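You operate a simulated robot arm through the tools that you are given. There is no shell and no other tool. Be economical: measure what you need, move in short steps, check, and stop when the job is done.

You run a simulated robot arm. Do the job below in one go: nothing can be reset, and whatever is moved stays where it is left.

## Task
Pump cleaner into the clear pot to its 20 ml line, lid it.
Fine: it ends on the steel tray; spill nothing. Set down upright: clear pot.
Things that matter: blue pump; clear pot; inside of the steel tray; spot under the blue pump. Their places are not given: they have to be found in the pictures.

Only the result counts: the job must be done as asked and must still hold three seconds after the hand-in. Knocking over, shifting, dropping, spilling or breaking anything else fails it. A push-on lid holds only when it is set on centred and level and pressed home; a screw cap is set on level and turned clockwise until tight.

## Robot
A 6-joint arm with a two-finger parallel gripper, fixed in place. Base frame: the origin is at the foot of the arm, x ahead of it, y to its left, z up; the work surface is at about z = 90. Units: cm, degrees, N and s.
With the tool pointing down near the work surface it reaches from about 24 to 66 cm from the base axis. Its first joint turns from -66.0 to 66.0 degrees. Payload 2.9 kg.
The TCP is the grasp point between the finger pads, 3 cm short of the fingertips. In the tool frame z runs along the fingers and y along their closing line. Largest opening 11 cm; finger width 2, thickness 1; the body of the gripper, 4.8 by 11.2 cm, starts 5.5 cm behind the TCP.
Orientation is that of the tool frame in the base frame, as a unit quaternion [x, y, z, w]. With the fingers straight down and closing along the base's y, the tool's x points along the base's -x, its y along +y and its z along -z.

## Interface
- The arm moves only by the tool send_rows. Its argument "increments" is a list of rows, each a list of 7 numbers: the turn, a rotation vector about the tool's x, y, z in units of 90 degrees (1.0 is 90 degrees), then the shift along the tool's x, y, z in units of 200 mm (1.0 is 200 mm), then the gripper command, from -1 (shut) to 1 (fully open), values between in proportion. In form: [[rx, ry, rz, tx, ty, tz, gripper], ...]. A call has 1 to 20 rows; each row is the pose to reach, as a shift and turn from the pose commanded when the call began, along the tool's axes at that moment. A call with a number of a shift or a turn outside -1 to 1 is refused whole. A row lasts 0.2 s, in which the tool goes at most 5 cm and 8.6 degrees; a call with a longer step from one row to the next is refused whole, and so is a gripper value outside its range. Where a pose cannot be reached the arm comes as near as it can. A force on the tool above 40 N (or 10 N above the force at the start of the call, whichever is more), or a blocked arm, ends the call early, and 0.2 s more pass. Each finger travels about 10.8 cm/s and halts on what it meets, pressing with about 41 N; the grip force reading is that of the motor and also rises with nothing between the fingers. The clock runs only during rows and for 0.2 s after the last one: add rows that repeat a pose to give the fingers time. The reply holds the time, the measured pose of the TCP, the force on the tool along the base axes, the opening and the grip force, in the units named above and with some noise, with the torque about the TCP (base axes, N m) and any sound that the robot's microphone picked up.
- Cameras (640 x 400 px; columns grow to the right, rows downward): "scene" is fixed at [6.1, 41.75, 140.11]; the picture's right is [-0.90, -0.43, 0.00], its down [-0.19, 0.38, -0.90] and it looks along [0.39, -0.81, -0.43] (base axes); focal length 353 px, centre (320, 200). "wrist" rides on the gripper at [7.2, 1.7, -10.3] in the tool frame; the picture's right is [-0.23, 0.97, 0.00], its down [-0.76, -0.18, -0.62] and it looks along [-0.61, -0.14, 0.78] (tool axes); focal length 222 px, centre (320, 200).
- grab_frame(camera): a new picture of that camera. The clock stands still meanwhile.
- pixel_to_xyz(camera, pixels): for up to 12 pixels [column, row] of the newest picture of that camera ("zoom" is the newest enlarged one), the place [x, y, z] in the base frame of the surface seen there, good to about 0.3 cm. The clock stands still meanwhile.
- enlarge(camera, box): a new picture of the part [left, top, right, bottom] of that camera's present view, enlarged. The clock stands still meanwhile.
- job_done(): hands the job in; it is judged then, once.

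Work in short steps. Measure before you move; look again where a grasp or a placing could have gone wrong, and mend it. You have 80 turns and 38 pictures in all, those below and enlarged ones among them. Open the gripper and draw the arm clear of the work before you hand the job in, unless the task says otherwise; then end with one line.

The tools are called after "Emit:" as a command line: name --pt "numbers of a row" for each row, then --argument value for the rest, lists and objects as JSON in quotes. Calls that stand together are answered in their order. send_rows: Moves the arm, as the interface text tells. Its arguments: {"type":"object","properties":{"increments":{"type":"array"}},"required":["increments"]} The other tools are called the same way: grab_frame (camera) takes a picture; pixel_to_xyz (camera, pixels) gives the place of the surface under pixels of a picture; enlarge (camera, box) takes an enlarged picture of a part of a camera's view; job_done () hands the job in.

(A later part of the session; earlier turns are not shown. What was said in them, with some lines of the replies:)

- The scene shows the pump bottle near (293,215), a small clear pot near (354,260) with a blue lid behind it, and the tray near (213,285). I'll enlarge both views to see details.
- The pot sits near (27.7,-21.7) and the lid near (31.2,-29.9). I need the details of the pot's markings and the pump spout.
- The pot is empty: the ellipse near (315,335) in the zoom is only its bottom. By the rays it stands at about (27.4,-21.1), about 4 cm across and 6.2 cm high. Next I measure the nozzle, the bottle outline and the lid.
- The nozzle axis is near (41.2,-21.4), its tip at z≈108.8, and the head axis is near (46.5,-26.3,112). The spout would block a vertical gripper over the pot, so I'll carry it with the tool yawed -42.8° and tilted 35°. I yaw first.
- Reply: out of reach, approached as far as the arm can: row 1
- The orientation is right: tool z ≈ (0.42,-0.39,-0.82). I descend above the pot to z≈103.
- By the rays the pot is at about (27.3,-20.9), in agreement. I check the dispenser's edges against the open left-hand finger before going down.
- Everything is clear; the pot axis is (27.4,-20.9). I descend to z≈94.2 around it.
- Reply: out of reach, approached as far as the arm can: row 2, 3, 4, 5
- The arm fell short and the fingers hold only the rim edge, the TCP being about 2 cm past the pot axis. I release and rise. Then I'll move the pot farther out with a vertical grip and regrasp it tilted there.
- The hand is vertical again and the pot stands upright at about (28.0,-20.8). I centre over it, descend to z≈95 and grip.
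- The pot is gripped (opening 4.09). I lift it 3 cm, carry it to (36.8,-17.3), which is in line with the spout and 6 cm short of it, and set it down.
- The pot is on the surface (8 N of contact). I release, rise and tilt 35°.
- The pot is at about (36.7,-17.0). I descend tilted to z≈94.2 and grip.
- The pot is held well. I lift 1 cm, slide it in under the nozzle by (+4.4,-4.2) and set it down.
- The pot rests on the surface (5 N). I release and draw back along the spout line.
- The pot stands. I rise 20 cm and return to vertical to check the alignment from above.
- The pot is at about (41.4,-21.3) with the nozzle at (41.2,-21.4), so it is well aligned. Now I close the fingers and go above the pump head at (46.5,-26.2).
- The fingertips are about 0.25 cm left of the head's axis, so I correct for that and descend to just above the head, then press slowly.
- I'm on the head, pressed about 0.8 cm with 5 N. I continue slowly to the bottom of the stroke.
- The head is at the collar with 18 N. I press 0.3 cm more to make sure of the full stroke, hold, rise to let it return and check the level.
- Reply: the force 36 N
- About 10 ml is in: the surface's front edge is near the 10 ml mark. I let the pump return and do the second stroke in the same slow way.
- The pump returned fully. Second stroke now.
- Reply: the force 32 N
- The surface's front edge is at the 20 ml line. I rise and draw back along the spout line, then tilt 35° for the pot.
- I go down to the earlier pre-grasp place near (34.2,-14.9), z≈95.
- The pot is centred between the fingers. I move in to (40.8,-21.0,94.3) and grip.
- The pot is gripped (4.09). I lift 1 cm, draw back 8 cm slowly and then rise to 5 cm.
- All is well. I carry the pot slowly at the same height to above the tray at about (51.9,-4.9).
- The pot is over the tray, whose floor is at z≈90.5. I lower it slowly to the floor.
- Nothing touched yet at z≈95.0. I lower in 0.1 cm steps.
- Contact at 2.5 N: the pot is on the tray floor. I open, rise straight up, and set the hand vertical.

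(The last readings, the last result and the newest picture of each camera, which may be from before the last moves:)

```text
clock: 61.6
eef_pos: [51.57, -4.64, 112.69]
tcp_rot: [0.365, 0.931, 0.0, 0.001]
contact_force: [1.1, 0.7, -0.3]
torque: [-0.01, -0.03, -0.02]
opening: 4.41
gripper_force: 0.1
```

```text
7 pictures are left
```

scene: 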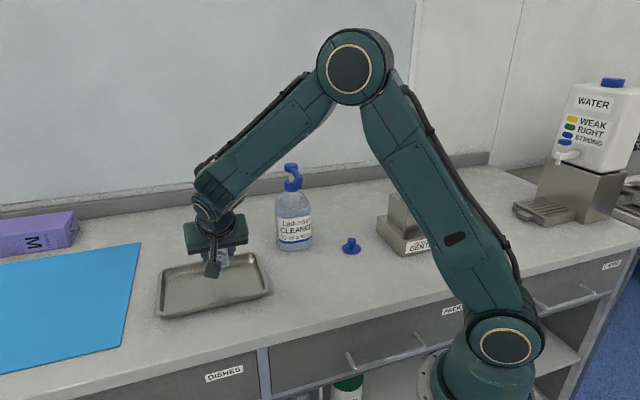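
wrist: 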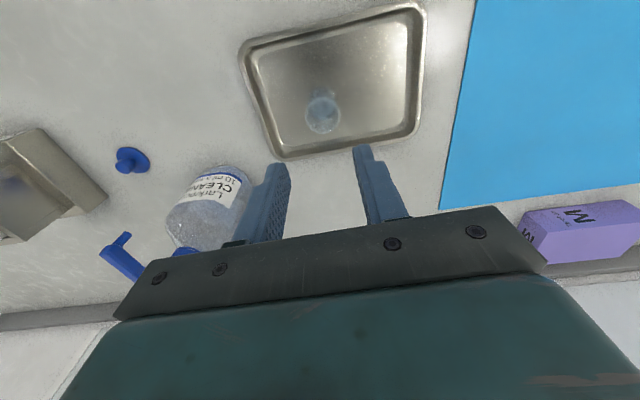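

The pot stands in the tray near (323,115). I enlarge to find its rim centre exactly.

Emit:
enlarge --camera "wrist" --box '[283, 85, 363, 145]'

Emit:
pixel_to_xyz --camera "wrist" --pixels '[[131, 161], [124, 164], [150, 158], [112, 162], [132, 147], [131, 174]]'

```text
6.67 times, centred on (323, 115) of wrist
```

zoom: 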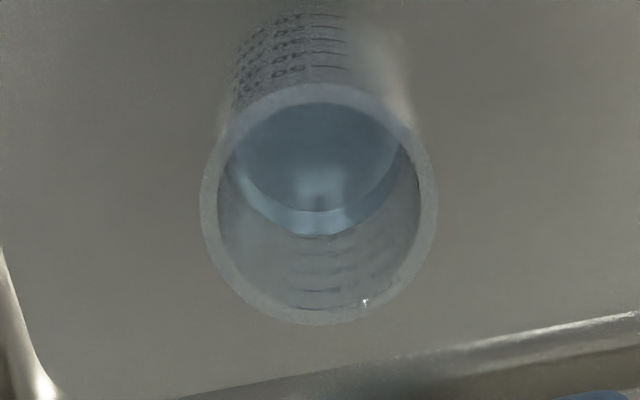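

```text
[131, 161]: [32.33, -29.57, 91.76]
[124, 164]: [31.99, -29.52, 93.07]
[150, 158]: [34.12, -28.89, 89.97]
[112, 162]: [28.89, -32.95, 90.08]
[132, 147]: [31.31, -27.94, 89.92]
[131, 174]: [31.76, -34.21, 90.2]
```

The camera rays along the spout line differ by about 0.7 cm. So I'll centre physically: turn the gripper 90°, close gently on the pot at about (52.1,-5.0) and use that TCP as the pot's centre. I turn first.

Emit:
send_rows --pt "0 0 -0.09 0 0 0 0.2" --pt "0 0 -0.18 0 0 0 0.2" --pt "0 0 -0.27 0 0 0 0.2" --pt "0 0 -0.36 0 0 0 0.2" --pt "0 0 -0.45 0 0 0 0.2" --pt "0 0 -0.54 0 0 0 0.2" --pt "0 0 -0.63 0 0 0 0.2" --pt "0 0 -0.72 0 0 0 0.2" --pt "0 0 -0.81 0 0 0 0.2" --pt "0 0 -0.9 0 0 0 0.2" --pt "0 0 -0.96 0 0 0 0.2" --pt "0 0 -1.0 0 0 0 0.2" --pt "0 0 -1.0 0 0 0 0.2"

```text
clock: 64.4
eef_pos: [51.53, -4.5, 112.67]
tcp_rot: [-0.401, 0.916, -0.001, -0.001]
contact_force: [0.1, 0.7, -0.2]
torque: [0.01, 0.01, 0.0]
opening: 6.58
gripper_force: 0.0
```

Turned. I go to the estimate (+0.75 cm along the spout line), descend to z≈95.5 and close slowly.

Emit:
send_rows --pt "0 0 0 0 -0.0375 0.12 0.2" --pt "0 0 0 0 -0.0375 0.3 0.2" --pt "0 0 0 0 -0.0375 0.48 0.2" --pt "0 0 0 0 -0.0375 0.62 0.2" --pt "0 0 0 0 -0.0375 0.72 0.2" --pt "0 0 0 0 -0.0375 0.8 0.2" --pt "0 0 0 0 -0.0375 0.86 0.2" --pt "0 0 0 0 -0.0375 0.86 0.2" --pt "0 0 0 0 -0.0375 0.86 0.05" --pt "0 0 0 0 -0.0375 0.86 -0.05" --pt "0 0 0 0 -0.0375 0.86 -0.12" --pt "0 0 0 0 -0.0375 0.86 -0.16" --pt "0 0 0 0 -0.0375 0.86 -0.2" --pt "0 0 0 0 -0.0375 0.86 -0.23" --pt "0 0 0 0 -0.0375 0.86 -0.26" --pt "0 0 0 0 -0.0375 0.86 -0.28" --pt "0 0 0 0 -0.0375 0.86 -0.28"

```text
clock: 68.0
eef_pos: [52.16, -4.94, 95.49]
tcp_rot: [-0.4, 0.916, 0.0, 0.0]
contact_force: [0.0, -0.1, -0.2]
torque: [-0.03, -0.02, 0.0]
opening: 4.09
gripper_force: 41.2
```

The pot is centred at (52.1,-5.0). I open and rise.

Emit:
send_rows --pt "0 0 0 0 0 0 -0.1" --pt "0 0 0 0 0 0 0.1" --pt "0 0 0 0 0 0 0.2" --pt "0 0 0 0 0 -0.05 0.2" --pt "0 0 0 0 0 -0.2 0.2" --pt "0 0 0 0 0 -0.4 0.2" --pt "0 0 0 0 0 -0.6 0.2" --pt "0 0 0 0 0 -0.8 0.2" --pt "0 0 0 0 0 -1.0 0.2" --pt "0 0 0 0 0 -1.0 0.2"

```text
clock: 70.2
eef_pos: [52.23, -5.25, 115.55]
tcp_rot: [-0.4, 0.916, 0.0, 0.0]
contact_force: [2.0, -0.5, 0.2]
torque: [0.0, 0.0, -0.02]
opening: 6.58
gripper_force: 0.0
```

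I rise further and travel to above the lid at (31.4,-29.8).

Emit:
send_rows --pt "0 0 0 0 0 -0.12 0.2" --pt "0 0 0 0 0 -0.25 0.2" --pt "0 0 0 0.2 -0.01 -0.25 0.2" --pt "0 0 0 0.4 -0.02 -0.25 0.2" --pt "0 0 0 0.6 -0.03 -0.25 0.2" --pt "0 0 0 0.8 -0.04 -0.25 0.2" --pt "0 0 0 1.0 -0.05 -0.25 0.2" --pt "0 0 0 1.0 -0.05 -0.25 0.2"

Emit:
send_rows --pt "0 0 0 0.15 -0.008 0 0.2" --pt "0 0 0 0.3 -0.015 0 0.2" --pt "0 0 0 0.45 -0.022 0 0.2" --pt "0 0 0 0.61 -0.03 0 0.2" --pt "0 0 0 0.61 -0.03 0.2 0.2" --pt "0 0 0 0.61 -0.03 0.4 0.2" --pt "0 0 0 0.61 -0.03 0.6 0.2" --pt "0 0 0 0.61 -0.03 0.6 0.2"

Emit:
grab_frame --camera "wrist"

```text
clock: 72.0
eef_pos: [39.01, -20.31, 120.6]
tcp_rot: [-0.401, 0.916, 0.0, 0.001]
contact_force: [-0.2, 0.0, -0.3]
torque: [-0.01, 0.01, 0.0]
opening: 6.59
gripper_force: 0.0
```

```text
clock: 73.8
eef_pos: [31.65, -29.67, 108.39]
tcp_rot: [-0.401, 0.916, 0.0, 0.0]
contact_force: [0.4, 0.2, 0.3]
torque: [0.01, 0.0, 0.02]
opening: 6.6
gripper_force: 0.0
```

```text
5 pictures are left
```

wrist: 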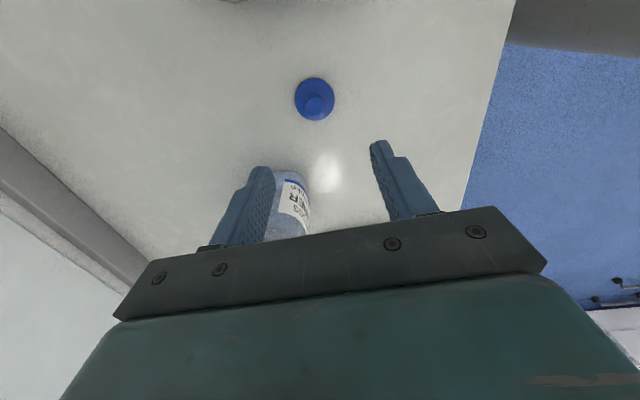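

The lid is at (315,100). I measure its knob and flange.

Emit:
pixel_to_xyz --camera "wrist" --pixels '[[316, 105], [311, 104], [321, 105], [316, 100], [316, 109], [297, 97], [332, 97], [314, 81], [302, 87], [326, 86]]'

```text
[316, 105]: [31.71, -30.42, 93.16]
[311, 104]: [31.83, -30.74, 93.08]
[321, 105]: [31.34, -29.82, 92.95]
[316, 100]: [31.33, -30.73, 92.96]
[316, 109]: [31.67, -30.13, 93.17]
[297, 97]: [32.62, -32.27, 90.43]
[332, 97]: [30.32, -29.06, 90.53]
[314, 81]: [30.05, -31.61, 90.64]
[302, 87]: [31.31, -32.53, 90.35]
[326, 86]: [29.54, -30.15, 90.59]
```

The knob centre is at about (31.5,-30.15), top z≈93.1. I descend with the fingertips just above the flange and close gently, which centres the lid along the first axis.

Emit:
send_rows --pt "0 0 0 0.023 -0.0115 0.15 0.2" --pt "0 0 0 0.023 -0.0115 0.35 0.2" --pt "0 0 0 0.023 -0.0115 0.5 0.2" --pt "0 0 0 0.023 -0.0115 0.6 0.2" --pt "0 0 0 0.023 -0.0115 0.66 0.2" --pt "0 0 0 0.023 -0.0115 0.7 0.2" --pt "0 0 0 0.023 -0.0115 0.71 0.0" --pt "0 0 0 0.023 -0.0115 0.71 -0.2" --pt "0 0 0 0.023 -0.0115 0.71 -0.4" --pt "0 0 0 0.023 -0.0115 0.71 -0.5" --pt "0 0 0 0.023 -0.0115 0.71 -0.6" --pt "0 0 0 0.023 -0.0115 0.71 -0.7" --pt "0 0 0 0.023 -0.0115 0.71 -0.7"

```text
clock: 76.6
eef_pos: [31.28, -30.23, 94.15]
tcp_rot: [-0.401, 0.916, 0.0, 0.0]
contact_force: [-0.6, 0.1, 0.4]
torque: [0.0, 0.02, 0.01]
opening: 1.97
gripper_force: 41.2
```

Knob gripped (1.97 cm). I open, rise 3 cm, turn 90° back, go down and close along the other axis to centre it fully.

Emit:
send_rows --pt "0 0 0 0 0 0 -0.4" --pt "0 0 0 0 0 0 -0.1" --pt "0 0 0 0 0 0 0.0" --pt "0 0 0 0 0 -0.08 0.0" --pt "0 0 0 0 0 -0.15 0.0" --pt "0 0 0 0 0 -0.15 0.0"

Emit:
send_rows --pt "0 0 0.09 0 0 0 0" --pt "0 0 0.18 0 0 0 0" --pt "0 0 0.27 0 0 0 0" --pt "0 0 0.36 0 0 0 0" --pt "0 0 0.45 0 0 0 0" --pt "0 0 0.54 0 0 0 0" --pt "0 0 0.63 0 0 0 0" --pt "0 0 0.72 0 0 0 0" --pt "0 0 0.81 0 0 0 0" --pt "0 0 0.9 0 0 0 0" --pt "0 0 0.96 0 0 0 0" --pt "0 0 1.0 0 0 0 0" --pt "0 0 1.0 0 0 0 0"

Emit:
send_rows --pt "0 0 0 0 0 0.07 0" --pt "0 0 0 0 0 0.13 0" --pt "0 0 0 0 0 0.15 0" --pt "0 0 0 0 0 0.15 -0.2" --pt "0 0 0 0 0 0.15 -0.35" --pt "0 0 0 0 0 0.15 -0.45" --pt "0 0 0 0 0 0.15 -0.55" --pt "0 0 0 0 0 0.15 -0.62" --pt "0 0 0 0 0 0.15 -0.7" --pt "0 0 0 0 0 0.15 -0.7"

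```text
clock: 78.0
eef_pos: [31.25, -30.22, 97.12]
tcp_rot: [-0.401, 0.916, 0.0, 0.0]
contact_force: [-0.1, -0.3, -0.3]
torque: [0.0, 0.0, -0.02]
opening: 5.5
gripper_force: 0.1
```

```text
clock: 80.8
eef_pos: [31.19, -30.14, 97.25]
tcp_rot: [0.366, 0.931, -0.001, -0.001]
contact_force: [-0.5, -0.2, -0.1]
torque: [0.01, 0.01, 0.0]
opening: 5.48
gripper_force: 0.1
```

```text
clock: 83.0
eef_pos: [31.35, -30.21, 94.19]
tcp_rot: [0.366, 0.931, 0.0, 0.0]
contact_force: [-1.4, -0.2, 1.6]
torque: [0.02, -0.01, -0.04]
opening: 1.95
gripper_force: 41.3
```

The lid is centred in the grip at (31.28,-30.2). I lift high and travel toward the pot at (52.13,-5.05).

Emit:
send_rows --pt "0 0 0 0 0 -0.1 -0.7" --pt "0 0 0 0 0 -0.28 -0.7" --pt "0 0 0 0 0 -0.46 -0.7" --pt "0 0 0 0 0 -0.64 -0.7" --pt "0 0 0 0 0 -0.82 -0.7" --pt "0 0 0 0 0 -1.0 -0.7" --pt "0 0 0 0 0 -1.0 -0.7"

Emit:
send_rows --pt "0 0 0 0 0 -0.18 -0.7" --pt "0 0 0 0 0 -0.35 -0.7" --pt "0 0 0 0.009 0.163 -0.35 -0.7" --pt "0 0 0 0.018 0.326 -0.35 -0.7" --pt "0 0 0 0.027 0.489 -0.35 -0.7" --pt "0 0 0 0.036 0.652 -0.35 -0.7" --pt "0 0 0 0.0443 0.816 -0.35 -0.7" --pt "0 0 0 0.0443 0.816 -0.35 -0.7"

Emit:
send_rows --pt "0 0 0 0.009 0.163 0 -0.7" --pt "0 0 0 0.018 0.326 0 -0.7" --pt "0 0 0 0.027 0.489 0 -0.7" --pt "0 0 0 0.036 0.652 0 -0.7" --pt "0 0 0 0.0443 0.815 0 -0.7" --pt "0 0 0 0.0443 0.815 0.2 -0.7" --pt "0 0 0 0.0443 0.815 0.4 -0.7" --pt "0 0 0 0.0443 0.815 0.6 -0.7" --pt "0 0 0 0.0443 0.815 0.75 -0.7" --pt "0 0 0 0.0443 0.815 0.85 -0.7" --pt "0 0 0 0.0443 0.815 0.85 -0.7"

```text
clock: 84.6
eef_pos: [31.11, -30.29, 114.39]
tcp_rot: [0.365, 0.931, 0.0, 0.0]
contact_force: [-0.2, -0.1, -0.8]
torque: [0.01, -0.03, 0.04]
opening: 2.01
gripper_force: 40.8
```

```text
clock: 86.4
eef_pos: [41.64, -17.53, 121.26]
tcp_rot: [0.364, 0.931, 0.0, 0.0]
contact_force: [-0.9, -0.5, 0.5]
torque: [0.0, 0.03, 0.03]
opening: 1.97
gripper_force: 41.2
```

```text
clock: 88.8
eef_pos: [52.15, -5.08, 104.24]
tcp_rot: [0.365, 0.931, 0.0, 0.0]
contact_force: [-0.9, -0.2, 0.7]
torque: [0.03, 0.02, 0.03]
opening: 1.97
gripper_force: 40.9
```

I'm at (52.15,-5.08), with the lid's underside about 3 cm above the rim. I check the alignment in the scene view.

Emit:
enlarge --camera "scene" --box '[185, 230, 255, 295]'

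```text
6.15 times, centred on (220, 262) of scene
```

zoom: 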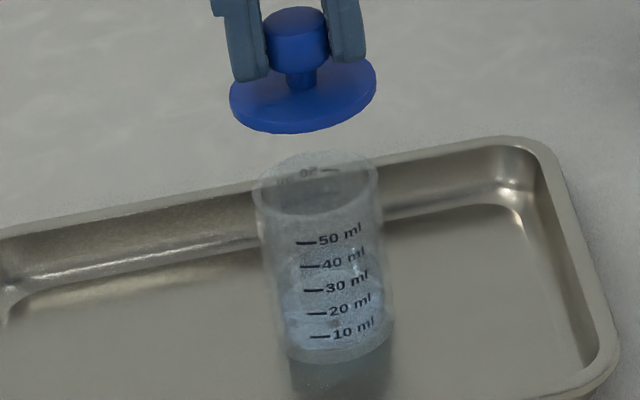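

The lid is level and on the pot's axis (lid centre column 303; the pot axis extrapolates to 302.5). I lower it slowly until contact.

Emit:
send_rows --pt "0 0 0 0 0 0.05 -0.7" --pt "0 0 0 0 0 0.09 -0.7" --pt "0 0 0 0 0 0.12 -0.7" --pt "0 0 0 0 0 0.13 -0.7" --pt "0 0 0 0 0 0.14 -0.7" --pt "0 0 0 0 0 0.15 -0.7" --pt "0 0 0 0 0 0.155 -0.7" --pt "0 0 0 0 0 0.16 -0.7"

```text
clock: 90.6
eef_pos: [52.07, -5.14, 100.98]
tcp_rot: [0.365, 0.931, 0.0, 0.0]
contact_force: [-0.8, -0.4, -0.1]
torque: [-0.03, 0.02, 0.02]
opening: 1.99
gripper_force: 40.8
```

No contact yet at z≈101. I continue in 0.1 cm steps.

Emit:
send_rows --pt "0 0 0 0 0 0.005 -0.7" --pt "0 0 0 0 0 0.01 -0.7" --pt "0 0 0 0 0 0.015 -0.7" --pt "0 0 0 0 0 0.02 -0.7" --pt "0 0 0 0 0 0.025 -0.7" --pt "0 0 0 0 0 0.03 -0.7" --pt "0 0 0 0 0 0.035 -0.7" --pt "0 0 0 0 0 0.04 -0.7"

```text
clock: 92.0
eef_pos: [52.23, -5.07, 100.8]
tcp_rot: [0.365, 0.931, 0.0, 0.004]
contact_force: [-0.2, 0.7, 4.6]
torque: [0.01, 0.03, -0.01]
opening: 1.98
gripper_force: 40.5
heard: snap
stopped in row 7: the force on the tool passed its limit at 42 N (the readings are from after the stop); the commanded pose is now the measured one
```

A snap was heard: the lid is home. I open, rise and check.

Emit:
send_rows --pt "0 0 0 0 0 0 -0.5" --pt "0 0 0 0 0 0 -0.2" --pt "0 0 0 0 0 0 0.0" --pt "0 0 0 0 0 0 0.0" --pt "0 0 0 0 0 -0.1 0.0" --pt "0 0 0 0 0 -0.3 0.0" --pt "0 0 0 0 0 -0.5 0.0" --pt "0 0 0 0 0 -0.7 0.0" --pt "0 0 0 0 0 -0.85 0.0" --pt "0 0 0 0 0 -0.85 0.0"

Emit:
enlarge --camera "scene" --box '[185, 230, 255, 295]'

Emit:
grab_frame --camera "scene"

```text
clock: 94.2
eef_pos: [52.13, -5.18, 117.96]
tcp_rot: [0.365, 0.931, 0.003, 0.004]
contact_force: [0.2, 0.2, -1.0]
torque: [-0.01, -0.02, -0.01]
opening: 5.49
gripper_force: 0.0
```

```text
6.15 times, centred on (220, 262) of scene
```

zoom: 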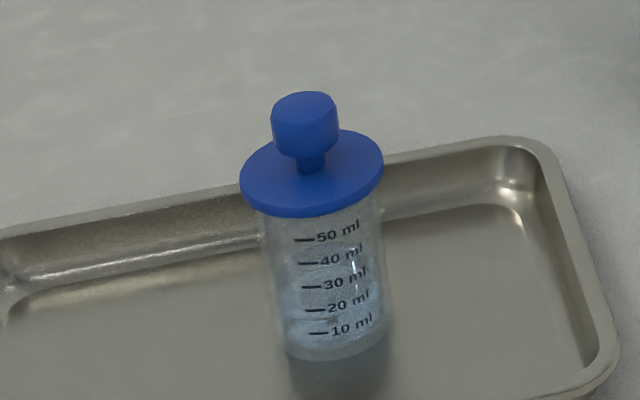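

```text
2 pictures are left
```

scene: 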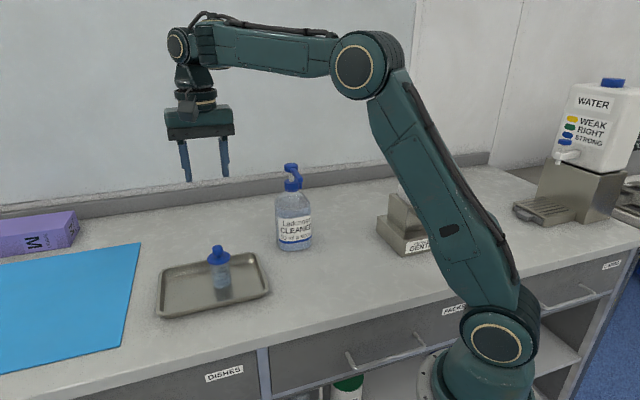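

The pot stands upright in the tray with the lid on level and centred. The bottle is unmoved, nothing is spilled and the arm is clear and open, so I hand in.

Emit:
job_done

```text
The job is handed in.
```

The clear pot was filled to its 20 ml line with two pump strokes and stands upright in the steel tray, its lid pressed on with a snap; I saw no spills and nothing else moved.
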